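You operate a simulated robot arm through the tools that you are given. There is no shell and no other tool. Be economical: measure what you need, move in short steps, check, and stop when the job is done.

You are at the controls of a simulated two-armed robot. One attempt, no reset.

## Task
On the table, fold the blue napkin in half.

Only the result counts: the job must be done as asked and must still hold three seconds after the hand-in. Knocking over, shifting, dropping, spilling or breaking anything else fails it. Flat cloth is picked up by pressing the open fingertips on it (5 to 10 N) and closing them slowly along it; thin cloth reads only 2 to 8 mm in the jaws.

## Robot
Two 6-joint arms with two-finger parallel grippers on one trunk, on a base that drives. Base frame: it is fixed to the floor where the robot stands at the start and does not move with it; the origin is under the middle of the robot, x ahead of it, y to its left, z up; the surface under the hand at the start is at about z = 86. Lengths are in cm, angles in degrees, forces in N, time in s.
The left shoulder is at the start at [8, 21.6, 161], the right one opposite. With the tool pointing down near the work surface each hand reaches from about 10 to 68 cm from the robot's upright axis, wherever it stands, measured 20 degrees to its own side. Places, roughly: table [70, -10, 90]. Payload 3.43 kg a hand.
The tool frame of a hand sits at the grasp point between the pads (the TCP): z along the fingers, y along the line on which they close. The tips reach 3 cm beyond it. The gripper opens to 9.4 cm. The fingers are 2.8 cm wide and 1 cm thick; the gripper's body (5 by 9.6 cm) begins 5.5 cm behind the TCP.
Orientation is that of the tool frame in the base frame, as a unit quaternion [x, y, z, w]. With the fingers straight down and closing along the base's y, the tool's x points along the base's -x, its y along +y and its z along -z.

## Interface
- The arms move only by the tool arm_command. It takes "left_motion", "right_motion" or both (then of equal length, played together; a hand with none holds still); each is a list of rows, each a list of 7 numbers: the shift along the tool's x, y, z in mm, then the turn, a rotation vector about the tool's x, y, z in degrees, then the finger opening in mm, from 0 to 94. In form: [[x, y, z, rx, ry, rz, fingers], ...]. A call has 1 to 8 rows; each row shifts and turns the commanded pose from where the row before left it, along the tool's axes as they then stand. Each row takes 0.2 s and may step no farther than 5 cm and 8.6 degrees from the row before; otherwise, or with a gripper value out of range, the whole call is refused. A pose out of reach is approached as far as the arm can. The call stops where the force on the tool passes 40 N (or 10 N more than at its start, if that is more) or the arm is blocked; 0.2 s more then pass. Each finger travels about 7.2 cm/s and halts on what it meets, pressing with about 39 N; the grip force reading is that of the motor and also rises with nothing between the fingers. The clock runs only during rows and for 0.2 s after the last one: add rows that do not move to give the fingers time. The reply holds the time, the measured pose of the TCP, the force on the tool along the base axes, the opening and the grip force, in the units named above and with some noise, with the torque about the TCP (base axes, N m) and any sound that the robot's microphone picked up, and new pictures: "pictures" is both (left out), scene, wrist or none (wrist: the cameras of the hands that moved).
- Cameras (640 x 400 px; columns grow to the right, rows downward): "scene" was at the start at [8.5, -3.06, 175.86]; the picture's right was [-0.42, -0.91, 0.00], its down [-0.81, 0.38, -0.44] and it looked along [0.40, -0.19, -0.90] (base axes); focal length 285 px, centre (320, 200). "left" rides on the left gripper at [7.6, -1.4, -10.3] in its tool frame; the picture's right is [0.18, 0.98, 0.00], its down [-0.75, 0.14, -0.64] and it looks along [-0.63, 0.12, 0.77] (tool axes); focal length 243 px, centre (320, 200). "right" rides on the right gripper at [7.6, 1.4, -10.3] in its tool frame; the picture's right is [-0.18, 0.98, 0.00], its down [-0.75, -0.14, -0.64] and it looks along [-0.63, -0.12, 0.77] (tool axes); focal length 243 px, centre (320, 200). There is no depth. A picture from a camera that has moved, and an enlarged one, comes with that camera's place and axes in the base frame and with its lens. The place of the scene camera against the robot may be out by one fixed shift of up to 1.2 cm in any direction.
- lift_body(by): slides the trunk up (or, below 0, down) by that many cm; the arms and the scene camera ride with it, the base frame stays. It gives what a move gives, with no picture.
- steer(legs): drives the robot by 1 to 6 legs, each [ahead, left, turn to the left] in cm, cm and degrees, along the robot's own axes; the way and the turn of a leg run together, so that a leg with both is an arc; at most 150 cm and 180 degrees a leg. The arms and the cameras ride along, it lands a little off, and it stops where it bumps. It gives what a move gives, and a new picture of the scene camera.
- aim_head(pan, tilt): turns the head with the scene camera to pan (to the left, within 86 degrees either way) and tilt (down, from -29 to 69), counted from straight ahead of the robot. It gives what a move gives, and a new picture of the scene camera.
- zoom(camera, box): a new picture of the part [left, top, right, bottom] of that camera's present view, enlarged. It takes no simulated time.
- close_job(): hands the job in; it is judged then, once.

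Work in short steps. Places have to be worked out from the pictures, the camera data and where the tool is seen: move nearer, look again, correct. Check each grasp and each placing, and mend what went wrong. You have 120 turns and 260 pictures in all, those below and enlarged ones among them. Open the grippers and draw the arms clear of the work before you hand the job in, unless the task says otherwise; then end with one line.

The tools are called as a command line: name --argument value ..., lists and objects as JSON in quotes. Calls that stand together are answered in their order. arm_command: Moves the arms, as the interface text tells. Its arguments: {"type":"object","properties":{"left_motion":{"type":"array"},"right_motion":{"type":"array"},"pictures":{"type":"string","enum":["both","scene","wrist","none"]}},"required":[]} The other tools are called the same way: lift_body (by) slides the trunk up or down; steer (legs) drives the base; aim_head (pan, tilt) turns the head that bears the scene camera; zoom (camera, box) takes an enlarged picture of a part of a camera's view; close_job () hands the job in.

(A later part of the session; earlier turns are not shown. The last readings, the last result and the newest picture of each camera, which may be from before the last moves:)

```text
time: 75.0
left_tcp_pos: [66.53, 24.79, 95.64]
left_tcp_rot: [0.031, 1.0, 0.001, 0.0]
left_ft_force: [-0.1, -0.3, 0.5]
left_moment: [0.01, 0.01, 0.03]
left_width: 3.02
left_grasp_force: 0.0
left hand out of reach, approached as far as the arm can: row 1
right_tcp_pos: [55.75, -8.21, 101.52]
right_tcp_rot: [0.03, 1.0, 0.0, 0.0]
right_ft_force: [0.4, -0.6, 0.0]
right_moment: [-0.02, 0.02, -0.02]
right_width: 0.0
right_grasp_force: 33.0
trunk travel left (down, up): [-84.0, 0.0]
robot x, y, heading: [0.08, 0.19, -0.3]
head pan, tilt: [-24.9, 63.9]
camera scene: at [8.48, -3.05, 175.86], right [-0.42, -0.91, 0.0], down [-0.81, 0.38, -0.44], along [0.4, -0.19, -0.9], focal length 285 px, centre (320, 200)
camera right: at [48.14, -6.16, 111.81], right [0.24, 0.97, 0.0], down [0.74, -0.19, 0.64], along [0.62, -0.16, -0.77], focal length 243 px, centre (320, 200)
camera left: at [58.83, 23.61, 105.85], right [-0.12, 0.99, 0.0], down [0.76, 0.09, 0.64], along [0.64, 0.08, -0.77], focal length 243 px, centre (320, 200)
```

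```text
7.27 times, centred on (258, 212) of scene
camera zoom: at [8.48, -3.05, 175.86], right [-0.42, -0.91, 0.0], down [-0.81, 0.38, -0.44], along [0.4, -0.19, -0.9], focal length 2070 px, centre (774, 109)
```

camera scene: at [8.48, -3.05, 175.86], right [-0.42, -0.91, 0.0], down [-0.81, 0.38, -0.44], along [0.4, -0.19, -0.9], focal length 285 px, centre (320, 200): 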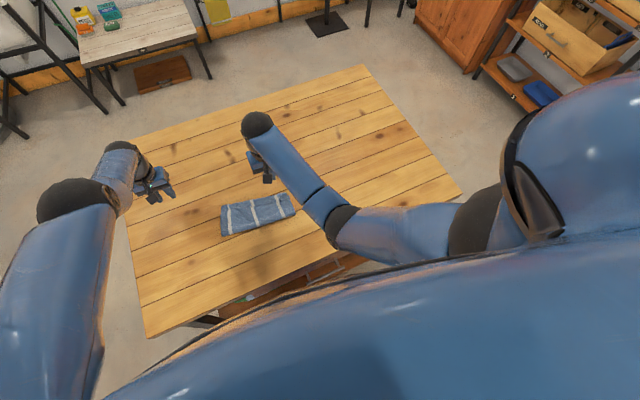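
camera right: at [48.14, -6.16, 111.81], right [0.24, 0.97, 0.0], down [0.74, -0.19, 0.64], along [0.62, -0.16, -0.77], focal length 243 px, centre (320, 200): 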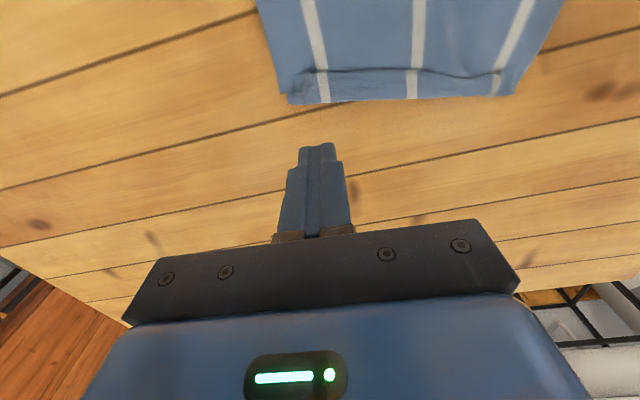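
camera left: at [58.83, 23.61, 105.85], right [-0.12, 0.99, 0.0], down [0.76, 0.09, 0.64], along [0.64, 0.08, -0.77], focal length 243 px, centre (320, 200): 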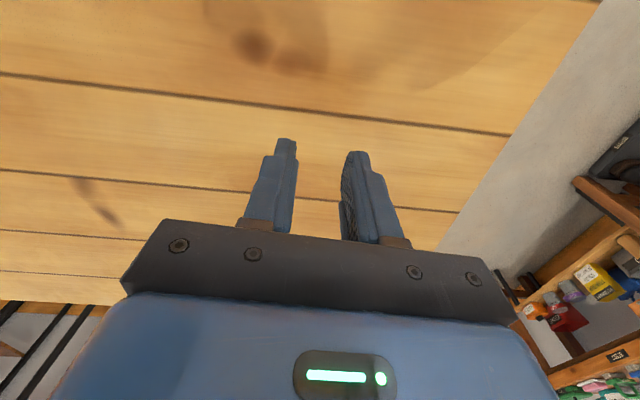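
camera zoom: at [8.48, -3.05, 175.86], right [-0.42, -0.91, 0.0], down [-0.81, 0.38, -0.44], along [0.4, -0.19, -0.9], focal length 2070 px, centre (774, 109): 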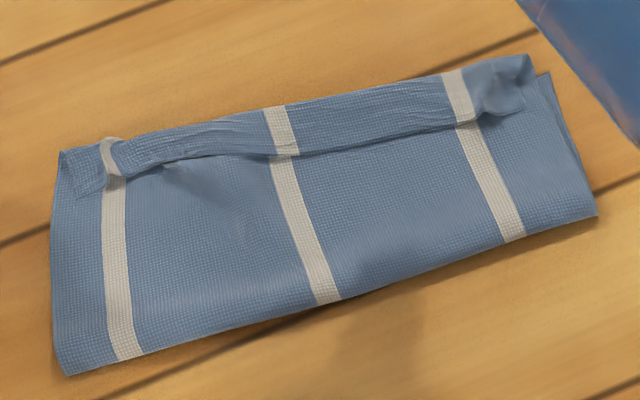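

The lower layer shows at the right, so the hem is indeed folded on top. Plan: drag the stack nearer to the robot (for reach), then re-grip the flap and lay it with a much larger tilt. I place closed fingers on the stack first.

arm_command --left_motion '[[23, -33, 0, 0, 0, 0, 0], [23, -33, 0, 0, 0, 0, 0], [23, -33, 0, 0, 0, 0, 0], [23, -33, 0, 0, 0, 0, 0], [23, -33, 0, 0, 0, 0, 0], [0, 0, 25, 0, 0, 0, 0], [0, 0, 28, 0, 0, 0, 0]]' --right_motion '[[22, 10, 0, 0, 0, 0, 0], [21.7, 9.5, 0, 0, 0, 0, 0], [0, 0, 35, 0, 0, 0, 0], [0, 0, 30, 0, 0, 0, 0], [0, 0, 25, 0, 0, 0, 0], [0, 0, 20, 0, 0, 0, 0], [0, 0, 5, 0, 0, 0, 0]]'

```text
time: 76.5
left_tcp_pos: [60.64, 8.15, 89.25]
left_tcp_rot: [0.03, 1.0, -0.001, 0.005]
left_ft_force: [-2.5, -0.4, 9.9]
left_moment: [0.02, 0.19, -0.01]
left_width: 0.01
left_grasp_force: 32.9
left hand out of reach, approached as far as the arm can: row 1, 2, 3, 4, 5, 6, 7
right_tcp_pos: [51.12, -5.94, 90.62]
right_tcp_rot: [0.03, 1.0, -0.001, 0.001]
right_ft_force: [-0.9, -0.3, 0.5]
right_moment: [0.0, 0.01, 0.0]
right_width: 0.02
right_grasp_force: 33.0
trunk travel left (down, up): [-84.0, 0.0]
robot x, y, heading: [0.15, 0.03, 0.0]
head pan, tilt: [-24.9, 63.9]
stopped in row 7 (left hand): the force on the tool passed its limit at 57 N (the readings are from after the stop); the commanded pose is now the measured one
camera scene: at [8.08, -2.96, 175.88], right [-0.42, -0.91, 0.0], down [-0.81, 0.38, -0.44], along [0.4, -0.19, -0.9], focal length 285 px, centre (320, 200)
camera right: at [43.62, -3.96, 100.83], right [0.24, 0.97, 0.0], down [0.74, -0.19, 0.64], along [0.62, -0.16, -0.77], focal length 243 px, centre (320, 200)
camera left: at [52.84, 7.08, 99.28], right [-0.12, 0.99, 0.0], down [0.75, 0.1, 0.65], along [0.64, 0.08, -0.76], focal length 243 px, centre (320, 200)
```

scene: 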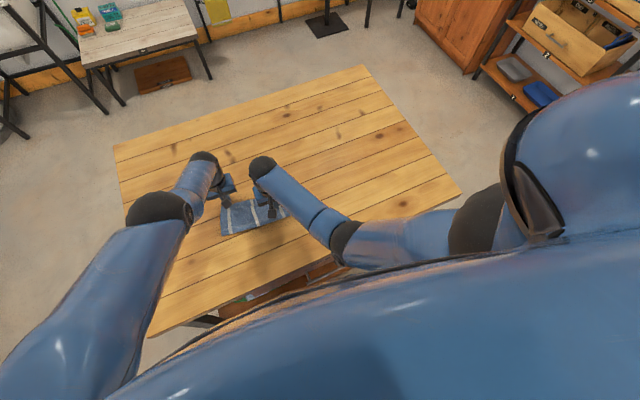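
right: 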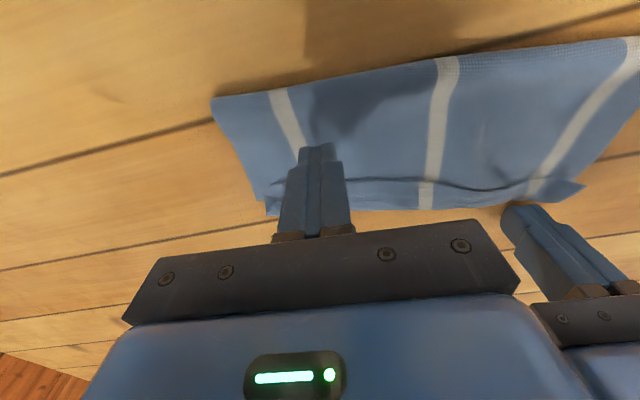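
left: 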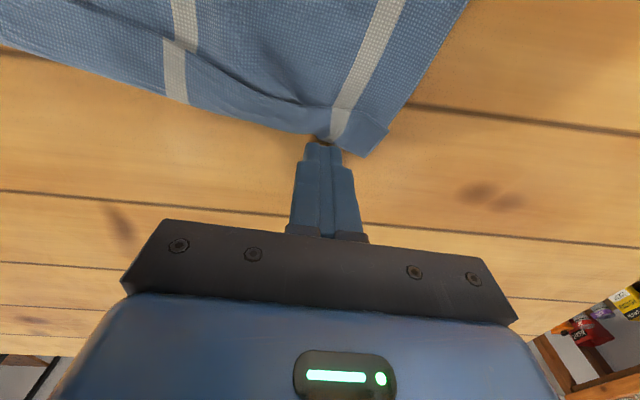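

The left arm sits in a flipped posture and cannot come closer. I raise it and tilt it back to 34° to return to the earlier posture.

arm_command --left_motion '[[0, 0, -30, 0, 0, 0, 0], [0, 20, -30, 0, 8.5, 0, 0], [0, 20, 0, 0, 8.5, 0, 0], [0, 20, 0, 0, 8.5, 0, 0], [0, 20, 0, 0, 8.5, 0, 0], [30, 0, 0, 0, 0, 0, 0], [30, 0, 0, 0, 0, 0, 0], [0, 0, 0, 0, 0, 0, 0]]' --pictures "scene"

```text
time: 78.3
left_tcp_pos: [54.75, 16.74, 98.7]
left_tcp_rot: [0.029, 0.956, 0.008, -0.291]
left_ft_force: [-0.3, -0.3, 0.6]
left_moment: [-0.03, -0.02, -0.01]
left_width: 0.0
left_grasp_force: 33.1
left hand out of reach, approached as far as the arm can: row 1, 3, 4, 5, 6, 7
right_tcp_pos: [51.43, -5.98, 90.41]
right_tcp_rot: [0.03, 1.0, 0.0, -0.001]
right_ft_force: [0.2, 0.6, -0.8]
right_moment: [0.0, -0.03, 0.02]
right_width: 0.0
right_grasp_force: 33.0
trunk travel left (down, up): [-84.0, 0.0]
robot x, y, heading: [-0.14, -0.32, 0.1]
head pan, tilt: [-24.9, 63.9]
camera scene: at [8.55, -3.04, 175.86], right [-0.42, -0.91, 0.0], down [-0.81, 0.38, -0.44], along [0.4, -0.19, -0.9], focal length 285 px, centre (320, 200)
```

scene: 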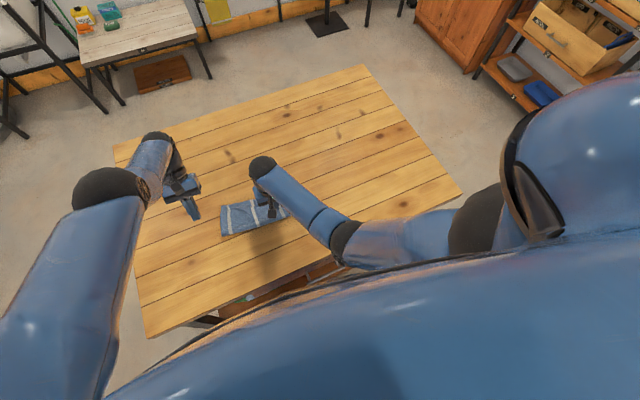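

Still in that posture. I move the left hand up, outward and back, to let the elbow find its normal bend again.

arm_command --left_motion '[[0, 45, -10, 0, -8.5, 0, 0], [0, 45, -10, 0, -8.5, 0, 0], [0, 40, -20, 0, -8.5, 0, 0], [0, 0, -40, 0, -8.5, 0, 0], [30, 0, -40, 0, 0, 0, 0], [40, 0, -30, 0, 0, 0, 0], [45, 0, 0, 0, 0, 0, 0], [0, 0, 0, 0, 0, 0, 0]]' --pictures "scene"

```text
time: 80.1
left_tcp_pos: [68.96, 33.47, 102.01]
left_tcp_rot: [0.031, 1.0, -0.001, 0.003]
left_ft_force: [0.5, -0.1, -0.4]
left_moment: [0.01, 0.03, -0.02]
left_width: 0.01
left_grasp_force: 33.2
left hand out of reach, approached as far as the arm can: row 1, 2, 3, 4, 5, 6, 7
right_tcp_pos: [51.34, -5.86, 90.47]
right_tcp_rot: [0.031, 1.0, 0.0, -0.001]
right_ft_force: [0.1, -0.4, 0.0]
right_moment: [0.0, 0.01, 0.02]
right_width: 0.0
right_grasp_force: 33.0
trunk travel left (down, up): [-84.0, 0.0]
robot x, y, heading: [0.18, 0.07, -0.1]
head pan, tilt: [-24.9, 63.9]
camera scene: at [8.56, -3.09, 175.86], right [-0.42, -0.91, 0.0], down [-0.81, 0.38, -0.44], along [0.4, -0.19, -0.9], focal length 285 px, centre (320, 200)
```

scene: 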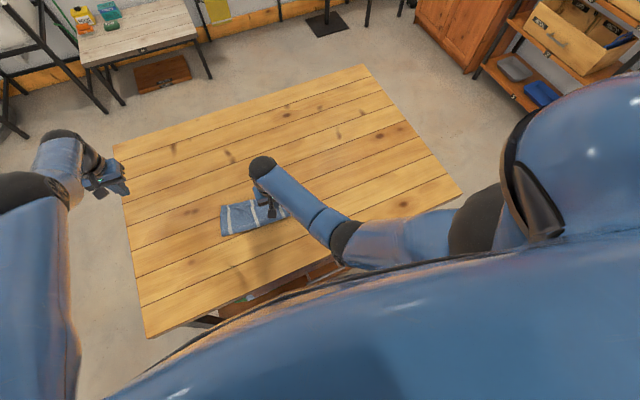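

I tilt the left hand to 34° again at this spot and see whether it follows its command there.

arm_command --left_motion '[[0, 0, 0, 0, 8.5, 0, 0], [0, 0, 0, 0, 8.5, 0, 0], [0, 0, 0, 0, 8.5, 0, 0], [0, 0, 0, 0, 8.5, 0, 0], [0, 0, 0, 0, 8.5, 0, 0], [0, 0, 0, 0, 0, 0, 0], [0, 0, 0, 0, 0, 0, 0]]' --pictures "scene"

```text
time: 81.7
left_tcp_pos: [56.04, 31.11, 107.54]
left_tcp_rot: [0.027, 0.932, 0.009, -0.36]
left_ft_force: [0.1, -0.5, 0.1]
left_moment: [-0.01, 0.03, -0.05]
left_width: 0.0
left_grasp_force: 33.7
left hand out of reach, approached as far as the arm can: row 1, 2, 3, 4, 5
right_tcp_pos: [51.49, -5.92, 90.38]
right_tcp_rot: [0.031, 1.0, 0.0, -0.001]
right_ft_force: [-0.2, 0.2, 0.4]
right_moment: [0.03, -0.03, 0.0]
right_width: 0.01
right_grasp_force: 33.1
trunk travel left (down, up): [-84.0, 0.0]
robot x, y, heading: [0.29, 0.09, 0.3]
head pan, tilt: [-24.9, 63.9]
camera scene: at [8.56, -3.06, 175.86], right [-0.42, -0.91, 0.0], down [-0.81, 0.38, -0.44], along [0.4, -0.19, -0.9], focal length 285 px, centre (320, 200)
```

scene: 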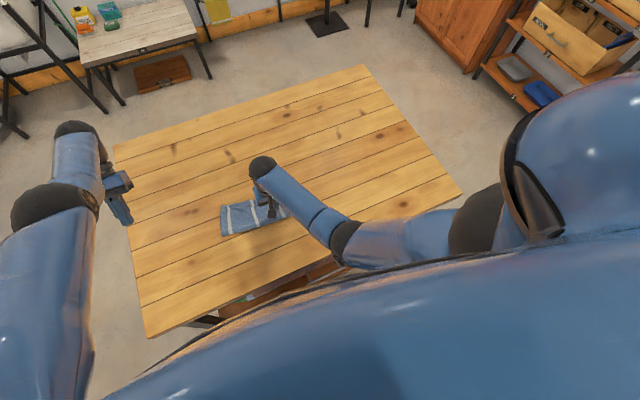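

The posture depends on tilt. I swing the tilt the other way, to about −25°, to push the elbow through straight into its normal bend.

arm_command --left_motion '[[0, 0, 0, 0, -8.5, 0, 0], [0, 0, 0, 0, -8.5, 0, 0], [0, 0, 0, 0, -8.5, 0, 0], [0, 0, 0, 0, -8.5, 0, 0], [0, 0, 0, 0, -8.5, 0, 0], [0, 0, 0, 0, -8.5, 0, 0], [0, 0, 0, 0, -8.5, 0, 0], [0, 0, 0, 0, -8.5, 0, 0]]' --pictures "scene"

```text
time: 83.5
left_tcp_pos: [58.63, 31.56, 105.98]
left_tcp_rot: [0.03, 0.974, -0.008, 0.225]
left_ft_force: [-0.8, 0.3, -0.2]
left_moment: [0.0, -0.02, -0.01]
left_width: 0.0
left_grasp_force: 32.6
left hand out of reach, approached as far as the arm can: row 1, 2
right_tcp_pos: [51.24, -6.04, 90.46]
right_tcp_rot: [0.031, 1.0, 0.0, 0.0]
right_ft_force: [0.7, -0.2, -0.7]
right_moment: [0.02, -0.04, 0.0]
right_width: 0.01
right_grasp_force: 33.3
trunk travel left (down, up): [-84.0, 0.0]
robot x, y, heading: [-0.17, 0.02, 0.0]
head pan, tilt: [-24.9, 63.9]
camera scene: at [8.4, -3.05, 175.87], right [-0.42, -0.91, 0.0], down [-0.81, 0.38, -0.44], along [0.4, -0.19, -0.9], focal length 285 px, centre (320, 200)
```

scene: 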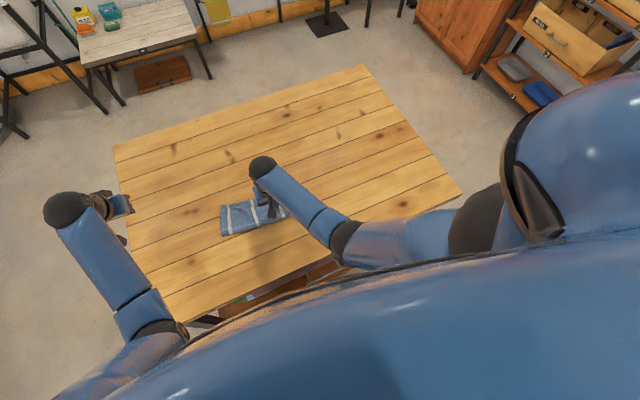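

The left elbow is back to normal. I level the left hand and bring it over the stack to hold the main layer, while the right goes over the flap — to try unrolling it with the main layer held.

arm_command --left_motion '[[0, 0, 0, 0, 6.5, 0, 0], [0, 0, 0, 0, 6.5, 0, 0], [0, 0, 0, 0, 6.5, 0, 0], [0, 0, 0, 0, 6.5, 0, 0], [8, -42, 0, 0, 0, 0, 0], [8, -42, 0, 0, 0, 0, 0], [8, -42, 0, 0, 0, 0, 0]]' --right_motion '[[0, 0, -20, 0, 0, 0, 0], [-18, 5, 0, 0, 0, 0, 0], [-18, 5, 0, 0, 0, 0, 0], [0, 0, 0, 0, 0, 0, 0], [0, 0, 0, 0, 0, 0, 0], [0, 0, 0, 0, 0, 0, 0], [0, 0, 0, 0, 0, 0, 0]]' --pictures "none"

```text
time: 85.1
left_tcp_pos: [55.5, 19.11, 105.82]
left_tcp_rot: [0.03, 1.0, 0.0, 0.0]
left_ft_force: [-0.1, 0.8, -0.1]
left_moment: [-0.02, -0.01, 0.02]
left_width: 0.0
left_grasp_force: 33.5
right_tcp_pos: [55.03, -5.38, 92.53]
right_tcp_rot: [0.031, 1.0, 0.0, -0.001]
right_ft_force: [-0.6, 0.8, -1.1]
right_moment: [0.0, 0.03, -0.01]
right_width: 0.0
right_grasp_force: 33.0
trunk travel left (down, up): [-84.0, 0.0]
robot x, y, heading: [-0.03, 0.03, -0.2]
head pan, tilt: [-24.9, 63.9]
```

arm_command --left_motion '[[7.7, -41, 0, 0, 0, 0, 0], [7.7, -41, 0, 0, 0, 0, 0], [7.7, -41, 0, 0, 0, 0, 0], [0, 0, 45, 0, 0, 0, 0], [0, 0, 45, 0, 0, 0, 0], [0, 0, 45, 0, 0, 0, 0], [0, 0, 25, 0, 0, 0, 0], [0, 0, 5, 0, 0, 0, 0]]' --right_motion '[[0, 0, 0, 0, 0, 0, 0], [0, 0, 0, 0, 0, 0, 0], [0, 0, 0, 0, 0, 0, 0], [0, 0, 0, 0, 0, 0, 0], [0, 0, 10, 0, 0, 0, 0], [0, 0, 10, 0, 0, 0, 0], [0, 0, 5, 0, 0, 0, 0], [0, 0, 5, 0, 0, 0, 0]]' --pictures "wrist"

```text
time: 86.9
left_tcp_pos: [52.5, 6.91, 89.38]
left_tcp_rot: [0.031, 1.0, -0.002, -0.002]
left_ft_force: [0.7, 0.3, 0.5]
left_moment: [-0.03, -0.03, 0.0]
left_width: 0.0
left_grasp_force: 32.5
right_tcp_pos: [54.94, -5.15, 89.4]
right_tcp_rot: [0.03, 1.0, 0.0, -0.001]
right_ft_force: [-0.3, -0.3, -0.3]
right_moment: [0.0, 0.02, -0.01]
right_width: 0.01
right_grasp_force: 32.9
trunk travel left (down, up): [-84.0, 0.0]
robot x, y, heading: [-0.09, -0.03, -0.2]
head pan, tilt: [-24.9, 63.9]
camera right: at [47.46, -3.27, 99.72], right [0.24, 0.97, 0.0], down [0.74, -0.19, 0.64], along [0.62, -0.16, -0.77], focal length 243 px, centre (320, 200)
camera left: at [44.75, 5.79, 99.65], right [-0.12, 0.99, 0.0], down [0.76, 0.1, 0.64], along [0.64, 0.08, -0.77], focal length 243 px, centre (320, 200)
```

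right: 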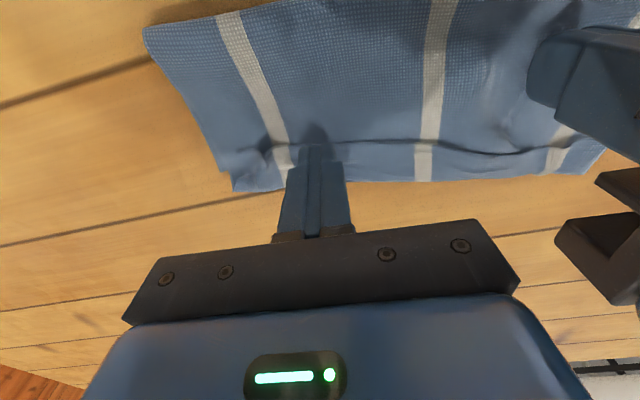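
left: 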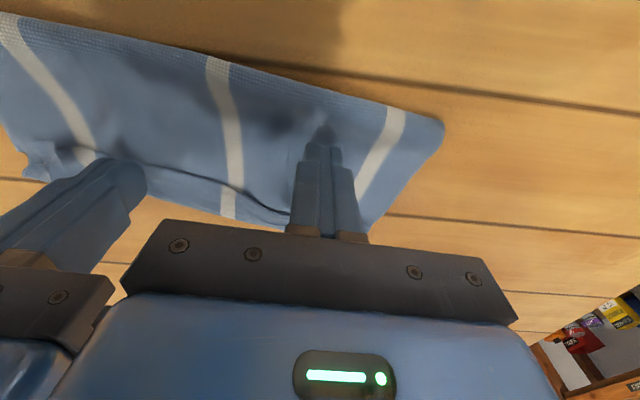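

Left is on the main layer, right on the flap. Press: left firmly, right moderately.

arm_command --left_motion '[[0, 0, 3, 0, 0, 0, 0], [0, 0, 1.2, 0, 0, 0, 0], [0, 0, 0, 0, 0, 0, 0]]' --right_motion '[[0, 0, 2, 0, 0, 0, 0], [0, 0, 1, 0, 0, 0, 0], [0, 0, 0, 0, 0, 0, 0]]' --pictures "none"

```text
time: 87.7
left_tcp_pos: [52.43, 6.87, 89.18]
left_tcp_rot: [0.031, 1.0, 0.0, 0.0]
left_ft_force: [0.0, 0.5, 9.6]
left_moment: [0.02, -0.03, -0.02]
left_width: 0.0
left_grasp_force: 33.2
right_tcp_pos: [54.93, -5.25, 89.24]
right_tcp_rot: [0.031, 1.0, 0.001, 0.0]
right_ft_force: [0.1, 1.2, 1.4]
right_moment: [0.0, 0.0, -0.02]
right_width: 0.01
right_grasp_force: 33.3
trunk travel left (down, up): [-84.0, 0.0]
robot x, y, heading: [0.14, 0.06, -0.0]
head pan, tilt: [-24.9, 63.9]
```

Left 10 N, right 1–2 N. I add a bit on both and drag the right 4 cm forward.

arm_command --left_motion '[[0, 0, 1, 0, 0, 0, 0], [0, 0, 0, 0, 0, 0, 0], [0, 0, 0, 0, 0, 0, 0], [0, 0, 0, 0, 0, 0, 0], [0, 0, 0, 0, 0, 0, 0], [0, 0, 0, 0, 0, 0, 0], [0, 0, 0, 0, 0, 0, 0], [0, 0, 0, 0, 0, 0, 0]]' --right_motion '[[0, 0, 1, 0, 0, 0, 0], [-7, 0, 0, 0, 0, 0, 0], [-7, 0, 0, 0, 0, 0, 0], [-7, 0, 0, 0, 0, 0, 0], [-7, 0, 0, 0, 0, 0, 0], [-6, 0, 0, 0, 0, 0, 0], [-6, 0, 0, 0, 0, 0, 0], [0, 0, 0, 0, 0, 0, 0]]' --pictures "wrist"

```text
time: 89.5
left_tcp_pos: [52.31, 7.03, 89.11]
left_tcp_rot: [0.031, 1.0, 0.0, 0.002]
left_ft_force: [7.0, -0.6, 27.5]
left_moment: [-0.01, -0.2, -0.01]
left_width: 0.01
left_grasp_force: 32.8
right_tcp_pos: [58.97, -5.4, 89.3]
right_tcp_rot: [0.031, 1.0, 0.0, 0.001]
right_ft_force: [-0.1, -0.1, 0.4]
right_moment: [-0.01, 0.02, 0.02]
right_width: 0.0
right_grasp_force: 33.0
trunk travel left (down, up): [-84.0, 0.0]
robot x, y, heading: [0.01, 0.4, 0.1]
head pan, tilt: [-24.9, 63.9]
camera right: at [51.37, -3.48, 99.45], right [0.24, 0.97, 0.0], down [0.74, -0.19, 0.64], along [0.62, -0.16, -0.77], focal length 243 px, centre (320, 200)
camera left: at [44.58, 5.78, 99.32], right [-0.12, 0.99, 0.0], down [0.76, 0.1, 0.64], along [0.64, 0.08, -0.76], focal length 243 px, centre (320, 200)
```

right: 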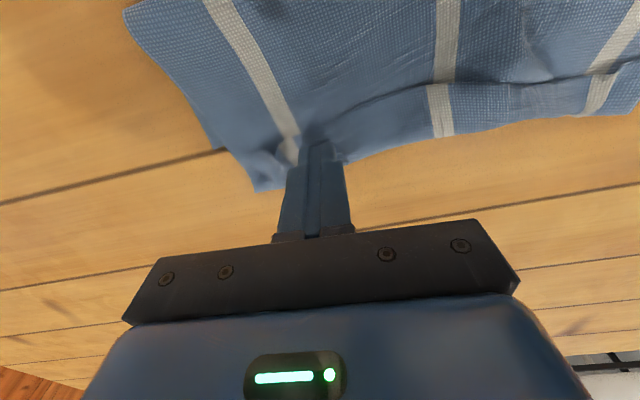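
left: 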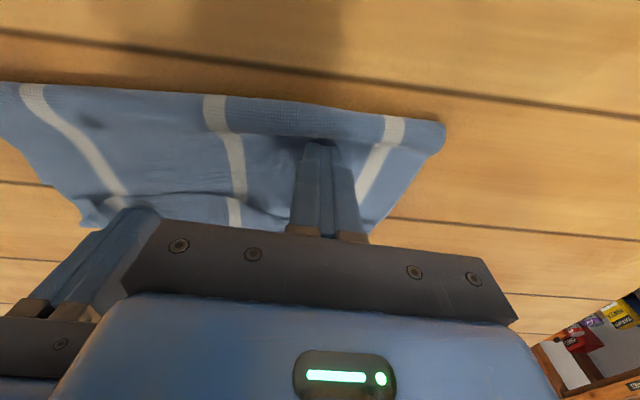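

The flap line vanishes near the right fingertip — it seems to have unrolled there. Zoom to verify.

zoom --camera "right" --box '[120, 0, 480, 230]'

```text
1.74 times, centred on (300, 115) of right
camera zoom: at [51.37, -3.48, 99.45], right [0.24, 0.97, 0.0], down [0.74, -0.19, 0.64], along [0.62, -0.16, -0.77], focal length 422 px, centre (355, 348)
```

zoom: 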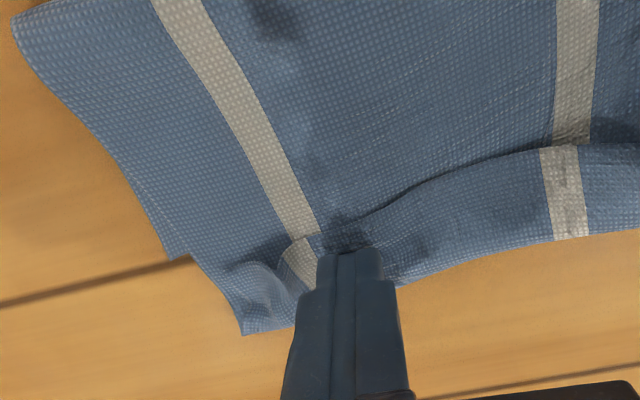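

The fingertip is right over the flap but had lost pressure. Press harder (about 12–15 N) and drag on.

arm_command --right_motion '[[0, 0, 1.2, 0, 0, 0, 0], [0, 0, 0.6, 0, 0, 0, 0], [-6, 0, 0, 0, 0, 0, 0], [-6, 0, 0, 0, 0, 0, 0], [-6, 0, 0, 0, 0, 0, 0], [-6, 0, 0, 0, 0, 0, 0], [-6, 0, 0, 0, 0, 0, 0], [0, 0, 0, 0, 0, 0, 0]]' --pictures "none"

zoom --camera "right" --box '[120, 0, 480, 230]'

```text
time: 91.3
left_tcp_pos: [51.93, 6.78, 89.12]
left_tcp_rot: [0.03, 1.0, -0.001, 0.001]
left_ft_force: [-1.6, -1.1, 31.1]
left_moment: [-0.01, 0.05, -0.03]
left_width: 0.01
left_grasp_force: 33.5
right_tcp_pos: [60.6, -5.95, 90.12]
right_tcp_rot: [0.031, 1.0, 0.0, 0.001]
right_ft_force: [0.0, 0.4, -0.1]
right_moment: [0.01, -0.02, 0.0]
right_width: 0.0
right_grasp_force: 32.6
right hand out of reach, approached as far as the arm can: row 4, 5, 6, 7
trunk travel left (down, up): [-84.0, 0.0]
robot x, y, heading: [-0.01, -0.36, 0.1]
head pan, tilt: [-24.9, 63.9]
```

```text
1.74 times, centred on (300, 115) of right
camera zoom: at [53.06, -4.07, 100.28], right [0.24, 0.97, 0.0], down [0.74, -0.19, 0.64], along [0.62, -0.16, -0.77], focal length 422 px, centre (355, 348)
```

zoom: 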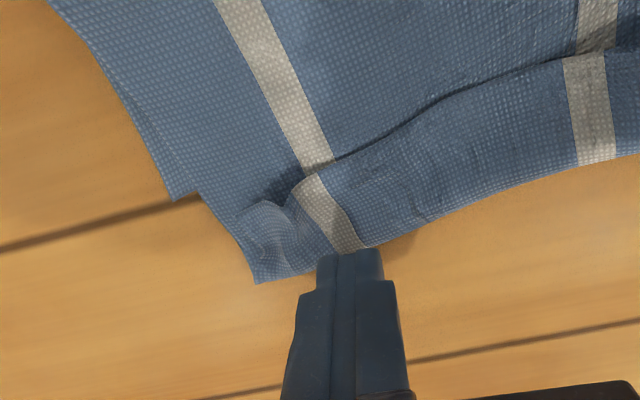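

Dragging only shifts everything, so I redo it: open the napkin by the flap again, pull until it slides flat, and then fold the far edge toward the robot, where the arms can tilt freely. Raise both and look.

arm_command --left_motion '[[0, 0, -30, 0, 0, 0, 25], [-25, 20, -30, 0, 0, 0, 25], [-25, 0, -20, 0, 0, 0, 25], [0, 0, 0, 0, 0, 0, 25]]' --right_motion '[[0, 0, -30, 0, 0, 0, 25], [30, 0, -30, 0, 0, 0, 25], [20, 0, -20, 0, 0, 0, 25], [0, 0, 0, 0, 0, 0, 25]]' --pictures "wrist"

```text
time: 92.3
left_tcp_pos: [57.65, 8.6, 97.06]
left_tcp_rot: [0.03, 1.0, -0.001, -0.001]
left_ft_force: [0.1, -0.3, -0.3]
left_moment: [0.01, 0.0, 0.04]
left_width: 2.49
left_grasp_force: 0.1
right_tcp_pos: [55.91, -5.72, 97.57]
right_tcp_rot: [0.03, 1.0, 0.0, -0.001]
right_ft_force: [-0.2, -0.3, 0.4]
right_moment: [-0.03, 0.03, 0.01]
right_width: 2.53
right_grasp_force: 0.0
trunk travel left (down, up): [-84.0, 0.0]
robot x, y, heading: [0.05, -0.36, -0.0]
head pan, tilt: [-24.9, 63.9]
camera right: at [48.46, -3.8, 107.94], right [0.24, 0.97, 0.0], down [0.75, -0.19, 0.64], along [0.62, -0.16, -0.77], focal length 243 px, centre (320, 200)
camera left: at [49.88, 7.49, 107.21], right [-0.12, 0.99, 0.0], down [0.76, 0.1, 0.64], along [0.63, 0.08, -0.77], focal length 243 px, centre (320, 200)
```

right: 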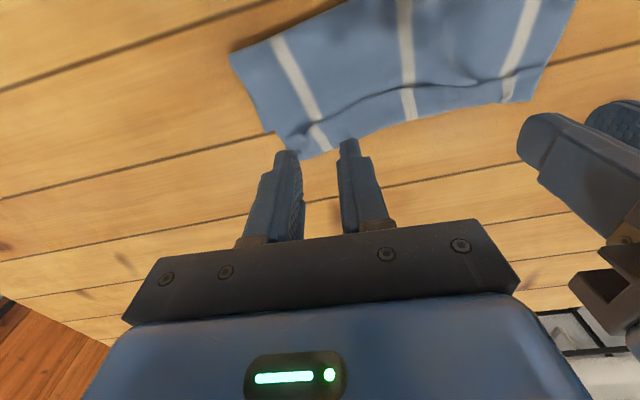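
left: 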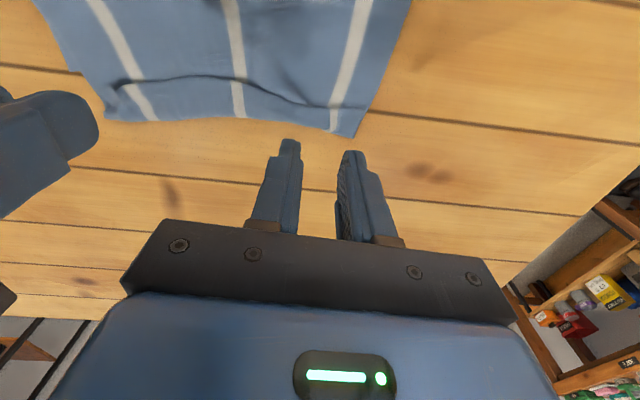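

The flap lies at x≈56–58.8 (left, y≈6.8) and 56.4–59.8 (right, y≈−6). Place the fingers on it and press.

arm_command --left_motion '[[0, -18, 0, 0, 0, 0, 25], [0, 0, 40, 0, 0, 0, 25], [0, 0, 30, 0, 0, 0, 25], [0, 0, 6, 0, 0, 0, 25], [0, 0, 3, 0, 0, 0, 25], [0, 0, 2.2, 0, 0, 0, 25], [0, 0, 0, 0, 0, 0, 25]]' --right_motion '[[-21, -1, 0, 0, 0, 0, 25], [0, 0, 40, 0, 0, 0, 25], [0, 0, 35, 0, 0, 0, 25], [0, 0, 6, 0, 0, 0, 25], [0, 0, 3, 0, 0, 0, 25], [0, 0, 2.2, 0, 0, 0, 25], [0, 0, 0, 0, 0, 0, 25]]' --pictures "none"

```text
time: 93.9
left_tcp_pos: [57.32, 6.83, 89.1]
left_tcp_rot: [0.029, 1.0, -0.001, 0.003]
left_ft_force: [1.2, 4.3, 28.5]
left_moment: [0.49, -0.14, 0.0]
left_width: 2.56
left_grasp_force: 0.5
right_tcp_pos: [57.63, -5.88, 89.37]
right_tcp_rot: [0.031, 1.0, 0.0, 0.001]
right_ft_force: [0.6, -0.5, 0.4]
right_moment: [-0.01, 0.03, 0.03]
right_width: 2.52
right_grasp_force: 0.2
trunk travel left (down, up): [-84.0, 0.0]
robot x, y, heading: [0.02, -0.17, 0.1]
head pan, tilt: [-24.9, 63.9]
```

Left 28 N (ease by 1 mm), right not yet in contact (3 mm more).

arm_command --left_motion '[[0, 0, -0.8, 0, 0, 0, 25], [0, 0, 0, 0, 0, 0, 25], [0, 0, 0, 0, 0, 0, 25]]' --right_motion '[[0, 0, 1.5, 0, 0, 0, 25], [0, 0, 1.2, 0, 0, 0, 25], [0, 0, 0, 0, 0, 0, 25]]' --pictures "none"

```text
time: 94.7
left_tcp_pos: [57.42, 6.81, 89.19]
left_tcp_rot: [0.03, 1.0, -0.001, 0.003]
left_ft_force: [6.4, 4.5, 32.2]
left_moment: [0.53, -0.28, -0.07]
left_width: 2.59
left_grasp_force: 0.9
right_tcp_pos: [57.69, -5.71, 89.08]
right_tcp_rot: [0.03, 1.0, 0.0, 0.002]
right_ft_force: [-0.4, -0.8, 4.9]
right_moment: [0.0, 0.05, -0.02]
right_width: 2.51
right_grasp_force: 0.1
trunk travel left (down, up): [-84.0, 0.0]
robot x, y, heading: [-0.27, -0.02, -0.0]
head pan, tilt: [-24.9, 63.9]
```

arm_command --left_motion '[[0, 0, -1.2, 0, 0, 0, 25], [0, 0, 0, 0, 0, 0, 21], [0, 0, 0, 0, 0, 0, 17], [0, 0, 0, 0, 0, 0, 13], [0, 0, 0, 0, 0, 0, 9], [0, 0, 0, 0, 0, 0, 5], [0, 0, 0, 0, 0, 0, 0], [0, 0, 0, 0, 0, 0, 0]]' --right_motion '[[0, 0, 0.5, 0, 0, 0, 25], [0, 0, 0, 0, 0, 0, 21], [0, 0, 0, 0, 0, 0, 17], [0, 0, 0, 0, 0, 0, 13], [0, 0, 0, 0, 0, 0, 9], [0, 0, 0, 0, 0, 0, 5], [0, 0, 0, 0, 0, 0, 0], [0, 0, 0, 0, 0, 0, 0]]' --pictures "wrist"

```text
time: 96.5
left_tcp_pos: [57.11, 6.82, 89.11]
left_tcp_rot: [0.031, 1.0, 0.0, 0.001]
left_ft_force: [-0.1, -10.5, 24.1]
left_moment: [-0.24, 0.0, 0.04]
left_width: 0.15
left_grasp_force: 36.5
right_tcp_pos: [57.65, -5.79, 89.13]
right_tcp_rot: [0.03, 1.0, 0.001, 0.002]
right_ft_force: [-0.5, 9.3, 12.7]
right_moment: [0.31, -0.03, 0.06]
right_width: 0.21
right_grasp_force: 37.1
trunk travel left (down, up): [-84.0, 0.0]
robot x, y, heading: [0.12, -0.32, -0.0]
head pan, tilt: [-24.9, 63.9]
camera right: at [50.06, -3.87, 99.38], right [0.24, 0.97, 0.0], down [0.74, -0.19, 0.64], along [0.63, -0.16, -0.76], focal length 243 px, centre (320, 200)
camera left: at [49.24, 5.66, 99.36], right [-0.12, 0.99, 0.0], down [0.76, 0.1, 0.64], along [0.64, 0.08, -0.77], focal length 243 px, centre (320, 200)
```

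right: 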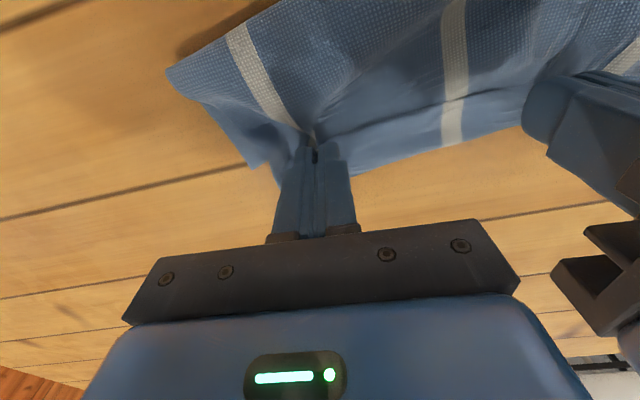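
left: 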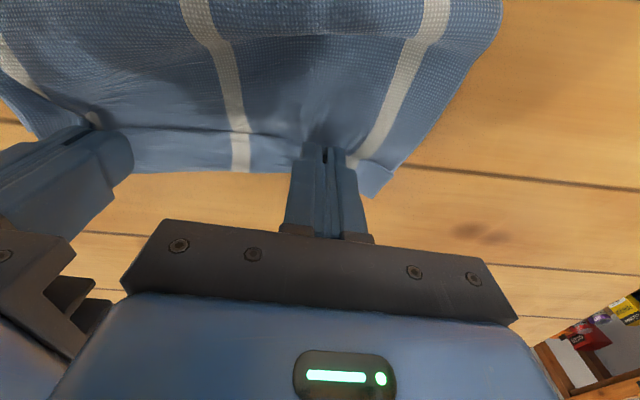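

Both hold the flap. I relax the side pull and pull the hem back in an arc toward the robot.

arm_command --left_motion '[[0, -2, -15, 0, 0, 0, 0], [20, 0, -18, 0, 0, 0, 0], [22, 0, -18, 0, 0, 0, 0], [24, 0, -12, 0, 0, 0, 0], [24, 0, 0, 0, 0, 0, 0], [24, 0, 0, 0, 0, 0, 0], [24, 0, 12, 0, 0, 0, 0], [20, 0, 15, 0, 0, 0, 0]]' --right_motion '[[0, 2, -15, 0, 0, 0, 0], [20, 0, -18, 0, 0, 0, 0], [22, 0, -18, 0, 0, 0, 0], [24, 0, -12, 0, 0, 0, 0], [24, 0, 0, 0, 0, 0, 0], [24, 0, 0, 0, 0, 0, 0], [24, 0, 12, 0, 0, 0, 0], [20, 0, 15, 0, 0, 0, 0]]' --pictures "none"

arm_command --left_motion '[[14, 0, 12, 0, 0, 0, 0], [12, 2, 10, 0, 0, 0, 0], [10, 2, 0, 0, 0, 0, 0], [10, 2, 0, 0, 0, 0, 0], [10, 2, 0, 0, 0, 0, 0], [0, 0, 0, 0, 0, 0, 0]]' --right_motion '[[14, 0, 12, 0, 0, 0, 0], [12, -2, 10, 0, 0, 0, 0], [10, -2, 0, 0, 0, 0, 0], [10, -2, 0, 0, 0, 0, 0], [10, -2, 0, 0, 0, 0, 0], [0, 0, 0, 0, 0, 0, 0]]' --pictures "wrist"

zoom --camera "scene" --box '[180, 180, 340, 280]'

```text
time: 98.3
left_tcp_pos: [41.6, 7.67, 92.63]
left_tcp_rot: [0.031, 1.0, -0.001, -0.001]
left_ft_force: [0.5, -5.2, -0.2]
left_moment: [-0.14, -0.01, -0.04]
left_width: 0.17
left_grasp_force: 35.9
right_tcp_pos: [42.12, -4.83, 92.62]
right_tcp_rot: [0.03, 1.0, 0.0, 0.0]
right_ft_force: [0.2, 4.0, 0.0]
right_moment: [0.14, 0.03, 0.02]
right_width: 0.2
right_grasp_force: 37.2
trunk travel left (down, up): [-84.0, 0.0]
robot x, y, heading: [-0.1, 0.12, -0.3]
head pan, tilt: [-24.9, 63.9]
```

```text
time: 99.6
left_tcp_pos: [36.28, 8.41, 90.75]
left_tcp_rot: [0.032, 0.999, -0.007, 0.002]
left_ft_force: [1.3, -16.3, -0.6]
left_moment: [-0.49, -0.04, -0.05]
left_width: 0.15
left_grasp_force: 36.4
right_tcp_pos: [36.59, -4.61, 90.61]
right_tcp_rot: [0.029, 1.0, 0.007, 0.001]
right_ft_force: [-1.2, 16.8, 0.1]
right_moment: [0.54, 0.03, 0.18]
right_width: 0.19
right_grasp_force: 36.4
trunk travel left (down, up): [-84.0, 0.0]
robot x, y, heading: [-0.05, -0.08, -0.2]
head pan, tilt: [-24.9, 63.9]
stopped in row 6 (right hand): the force on the tool passed its limit at 41 N (the readings are from after the stop); the commanded pose is now the measured one
camera right: at [29.05, -2.94, 100.77], right [0.24, 0.97, 0.02], down [0.74, -0.19, 0.64], along [0.63, -0.14, -0.77], focal length 243 px, centre (320, 200)
camera left: at [28.4, 7.4, 100.85], right [-0.12, 0.99, -0.02], down [0.76, 0.1, 0.64], along [0.64, 0.06, -0.77], focal length 243 px, centre (320, 200)
```

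right: 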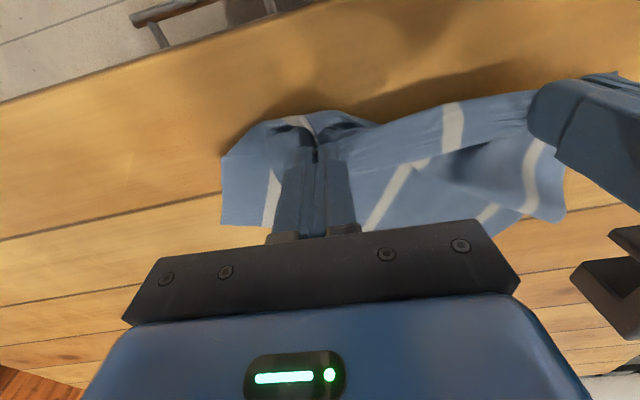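
left: 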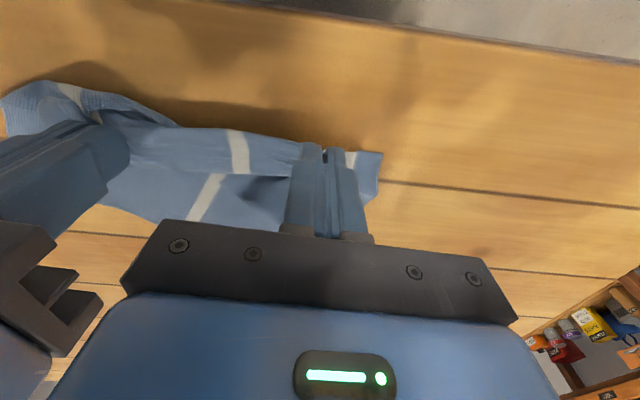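

```text
4.00 times, centred on (260, 230) of scene
camera zoom: at [8.39, -3.06, 175.87], right [-0.42, -0.91, 0.0], down [-0.81, 0.38, -0.44], along [0.4, -0.19, -0.9], focal length 1138 px, centre (560, 80)
```

zoom: 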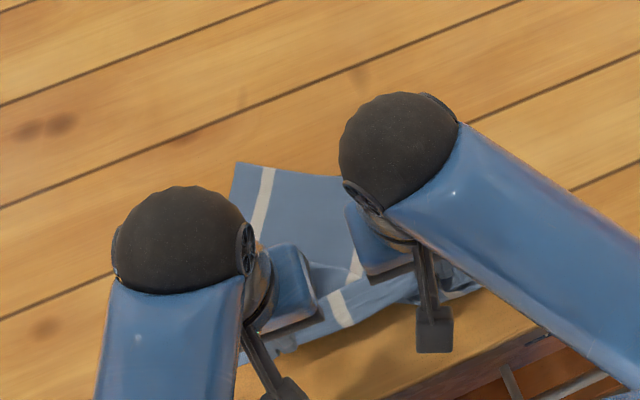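

The right hand seems to have taken more than the hem. Release both, withdraw sideways and look.

arm_command --left_motion '[[0, -3, 5, 0, 0, 0, 0], [0, 0, 5, 0, 0, 0, 15], [0, 0, 0, 0, 0, 0, 30], [0, 0, -40, 0, 0, 0, 30], [0, 40, -25, 0, 0, 0, 30], [0, 48, 0, 0, 0, 0, 30], [0, 48, 0, 0, 0, 0, 30], [0, 48, 0, 0, 0, 0, 30]]' --right_motion '[[0, 3, 5, 0, 0, 0, 0], [0, 0, 5, 0, 0, 0, 15], [0, 0, 0, 0, 0, 0, 30], [0, 0, -40, 0, 0, 0, 30], [0, -40, -25, 0, 0, 0, 30], [0, -48, 0, 0, 0, 0, 30], [0, -48, 0, 0, 0, 0, 30], [0, -48, 0, 0, 0, 0, 30]]' --pictures "none"

zoom --camera "scene" --box '[180, 180, 340, 280]'

```text
time: 101.4
left_tcp_pos: [37.19, 26.58, 95.9]
left_tcp_rot: [0.032, 0.999, -0.005, 0.0]
left_ft_force: [-0.7, 0.4, 0.0]
left_moment: [-0.02, -0.02, -0.01]
left_width: 3.0
left_grasp_force: 0.0
right_tcp_pos: [35.8, -23.04, 95.77]
right_tcp_rot: [0.029, 1.0, 0.005, 0.0]
right_ft_force: [0.0, 0.4, -0.3]
right_moment: [0.02, -0.01, -0.01]
right_width: 3.0
right_grasp_force: 0.0
trunk travel left (down, up): [-84.0, 0.0]
robot x, y, heading: [-0.11, 0.19, 0.0]
head pan, tilt: [-24.9, 63.9]
```

```text
4.00 times, centred on (260, 230) of scene
camera zoom: at [8.53, -3.02, 175.86], right [-0.42, -0.91, 0.0], down [-0.81, 0.38, -0.44], along [0.4, -0.19, -0.9], focal length 1138 px, centre (560, 80)
```

zoom: 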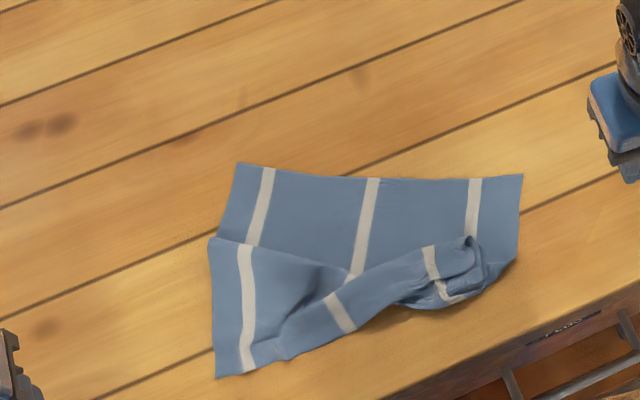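

The far edge is straight, only turned; the near right part is crumpled. I'll press near both far corners and drag the far right corner forward to turn the napkin square.

arm_command --left_motion '[[-28.8, -39, 0, 0, 0, 0, 0], [-28.8, -39, 0, 0, 0, 0, 0], [-28.8, -39, 0, 0, 0, 0, 0], [-28.8, -39, 0, 0, 0, 0, 0], [-28.8, -39, 0, 0, 0, 0, 0], [0, 0, 35, 0, 0, 0, 0], [0, 0, 25, 0, 0, 0, 0], [0, 0, 6, 0, 0, 0, 0]]' --right_motion '[[-16.6, 41.7, 0, 0, 0, 0, 0], [-16.6, 41.7, 0, 0, 0, 0, 0], [-16.6, 41.7, 0, 0, 0, 0, 0], [0, 0, 0, 0, 0, 0, 0], [0, 0, 0, 0, 0, 0, 0], [0, 0, 35, 0, 0, 0, 0], [0, 0, 25, 0, 0, 0, 0], [0, 0, 6, 0, 0, 0, 0]]' --pictures "none"

arm_command --left_motion '[[0, 0, 1.5, 0, 0, 0, 0], [0, 0, 0, 0, 0, 0, 0], [0, 0, 0, 0, 0, 0, 0]]' --right_motion '[[0, 0, 1.5, 0, 0, 0, 0], [0, 0, 0, 0, 0, 0, 0], [0, 0, 0, 0, 0, 0, 0]]' --pictures "none"

```text
time: 103.2
left_tcp_pos: [50.42, 6.11, 89.39]
left_tcp_rot: [0.032, 0.999, -0.005, 0.0]
left_ft_force: [-0.5, -0.4, -0.1]
left_moment: [0.02, 0.01, 0.03]
left_width: 0.0
left_grasp_force: 33.8
right_tcp_pos: [41.28, -10.85, 89.32]
right_tcp_rot: [0.03, 1.0, 0.005, 0.0]
right_ft_force: [-0.2, 0.9, -0.6]
right_moment: [0.0, -0.01, -0.05]
right_width: 0.0
right_grasp_force: 33.5
trunk travel left (down, up): [-84.0, 0.0]
robot x, y, heading: [0.23, 0.32, -0.1]
head pan, tilt: [-24.9, 63.9]
```

```text
time: 104.0
left_tcp_pos: [50.5, 6.2, 89.29]
left_tcp_rot: [0.031, 0.999, -0.005, 0.0]
left_ft_force: [-0.3, -0.5, 0.0]
left_moment: [0.0, 0.03, -0.02]
left_width: 0.0
left_grasp_force: 32.7
right_tcp_pos: [41.28, -10.74, 89.21]
right_tcp_rot: [0.029, 1.0, 0.005, 0.001]
right_ft_force: [-0.4, 0.1, 0.6]
right_moment: [-0.01, 0.02, -0.02]
right_width: 0.0
right_grasp_force: 33.2
trunk travel left (down, up): [-84.0, 0.0]
robot x, y, heading: [0.05, -0.43, -0.4]
head pan, tilt: [-24.9, 63.9]
```

Press both 2 mm more, then drag the right forward about 10 cm on an arc.

arm_command --left_motion '[[0, 0, 2.3, 0, 0, 0, 0], [0, 0, 0, 0, 0, 0, 0], [0, 0, 0, 0, 0, 0, 0]]' --right_motion '[[0, 0, 1.7, 0, 0, 0, 0], [0, 0, 0, 0, 0, 0, 0], [0, 0, 0, 0, 0, 0, 0]]' --pictures "none"

arm_command --right_motion '[[-12, -6, 0, 0, 0, 0, 0], [-13, -5, 0, 0, 0, 0, 0], [-14, -4, 0, 0, 0, 0, 0], [-15, -3, 0, 0, 0, 0, 0], [-17, -3, 0, 0, 0, 0, 0], [-17, -2, 0, 0, 0, 0, 0], [-17, -1, 0, 0, 0, 0, 0], [0, 0, 0, 0, 0, 0, 0]]' --pictures "none"

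zoom --camera "scene" --box '[180, 180, 340, 280]'

```text
time: 104.8
left_tcp_pos: [50.32, 6.24, 89.16]
left_tcp_rot: [0.03, 1.0, -0.006, 0.001]
left_ft_force: [0.4, -0.2, 0.3]
left_moment: [0.0, -0.03, 0.02]
left_width: 0.03
left_grasp_force: 32.9
right_tcp_pos: [41.16, -10.78, 89.02]
right_tcp_rot: [0.03, 1.0, 0.006, 0.001]
right_ft_force: [0.8, -3.3, 15.0]
right_moment: [-0.17, -0.01, 0.02]
right_width: 0.02
right_grasp_force: 33.2
trunk travel left (down, up): [-84.0, 0.0]
robot x, y, heading: [-0.1, -0.31, 0.2]
head pan, tilt: [-24.9, 63.9]
```

```text
time: 106.6
left_tcp_pos: [50.24, 6.26, 89.23]
left_tcp_rot: [0.031, 1.0, -0.005, 0.001]
left_ft_force: [0.0, -0.2, -0.5]
left_moment: [0.03, 0.0, 0.02]
left_width: 0.0
left_grasp_force: 32.8
right_tcp_pos: [51.35, -13.78, 89.08]
right_tcp_rot: [0.031, 1.0, 0.004, 0.003]
right_ft_force: [-3.8, 0.2, 28.7]
right_moment: [-0.11, 0.16, -0.03]
right_width: 0.0
right_grasp_force: 33.2
trunk travel left (down, up): [-84.0, 0.0]
robot x, y, heading: [0.05, -0.01, 0.3]
head pan, tilt: [-24.9, 63.9]
```

```text
4.00 times, centred on (260, 230) of scene
camera zoom: at [7.95, -2.93, 175.9], right [-0.42, -0.91, 0.0], down [-0.81, 0.38, -0.44], along [0.4, -0.19, -0.9], focal length 1138 px, centre (560, 80)
```

zoom: 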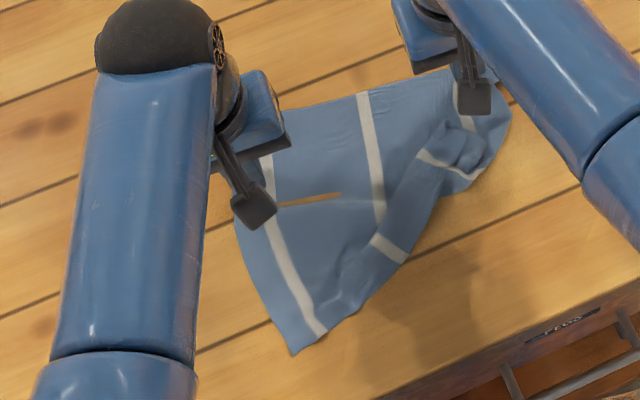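

The napkin turned well. The crumpled near right corner lies around (45, −10). I lift the right hand and hover over it for a close look.

arm_command --left_motion '[[0, 0, 1, 0, 0, 0, 0], [0, 0, 0, 0, 0, 0, 0], [0, 0, 0, 0, 0, 0, 0], [0, 0, 0, 0, 0, 0, 0]]' --right_motion '[[0, 0, -35, 0, 0, 0, 0], [31, 16, -30, 0, 0, 0, 0], [45, 16, 0, 0, 0, 0, 40], [0, 0, 0, 0, 0, 0, 40]]' --pictures "none"

zoom --camera "right" --box '[160, 40, 560, 290]'

```text
time: 107.6
left_tcp_pos: [50.29, 6.17, 89.03]
left_tcp_rot: [0.031, 0.999, -0.005, 0.001]
left_ft_force: [-1.0, 0.3, 19.2]
left_moment: [0.17, 0.02, -0.02]
left_width: 0.02
left_grasp_force: 32.9
right_tcp_pos: [43.99, -10.04, 95.61]
right_tcp_rot: [0.029, 1.0, 0.006, 0.0]
right_ft_force: [-1.2, -1.0, 0.7]
right_moment: [0.0, 0.02, -0.02]
right_width: 4.0
right_grasp_force: 0.0
trunk travel left (down, up): [-84.0, 0.0]
robot x, y, heading: [-0.33, 0.29, 0.1]
head pan, tilt: [-24.9, 63.9]
```

```text
1.60 times, centred on (360, 165) of right
camera zoom: at [36.44, -8.35, 105.81], right [0.24, 0.97, 0.01], down [0.74, -0.19, 0.64], along [0.62, -0.15, -0.77], focal length 388 px, centre (256, 256)
```

zoom: 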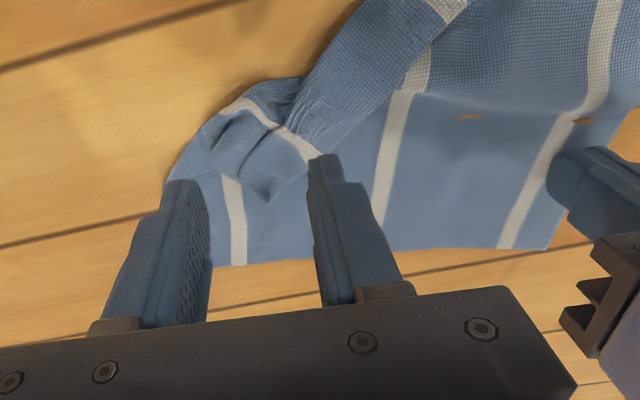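

The corner tip of the turned-up hem is at about (47, −10). I pinch it from just above the lower layer.

arm_command --right_motion '[[-23, 6, 20, 0, 0, 0, 30], [0, 0, 30, 0, 0, 0, 30], [0, 0, 10, 0, 0, 0, 30], [0, 0, 3, 0, 0, 0, 24], [0, 0, 0, 0, 0, 0, 16], [0, 0, 0, 0, 0, 0, 8], [0, 0, 0, 0, 0, 0, 0], [0, 0, 0, 0, 0, 0, 0]]' --pictures "wrist"

```text
time: 109.4
left_tcp_pos: [50.31, 6.13, 89.1]
left_tcp_rot: [0.032, 0.999, -0.006, 0.002]
left_ft_force: [2.7, 0.6, 22.8]
left_moment: [0.19, -0.08, -0.03]
left_width: 0.01
left_grasp_force: 33.3
right_tcp_pos: [46.42, -9.57, 89.27]
right_tcp_rot: [0.03, 1.0, 0.005, 0.0]
right_ft_force: [-0.4, -0.5, 0.6]
right_moment: [0.04, 0.01, 0.03]
right_width: 0.19
right_grasp_force: 36.8
trunk travel left (down, up): [-84.0, 0.0]
robot x, y, heading: [-0.11, -0.3, 0.0]
head pan, tilt: [-24.9, 63.9]
camera right: at [38.83, -7.81, 99.51], right [0.24, 0.97, 0.01], down [0.74, -0.19, 0.64], along [0.62, -0.15, -0.77], focal length 243 px, centre (320, 200)
```

right: 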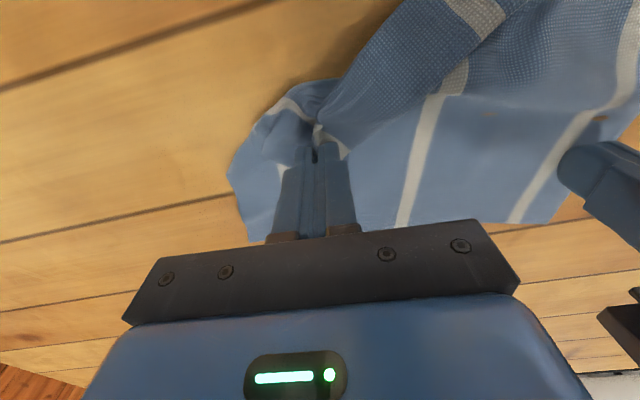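

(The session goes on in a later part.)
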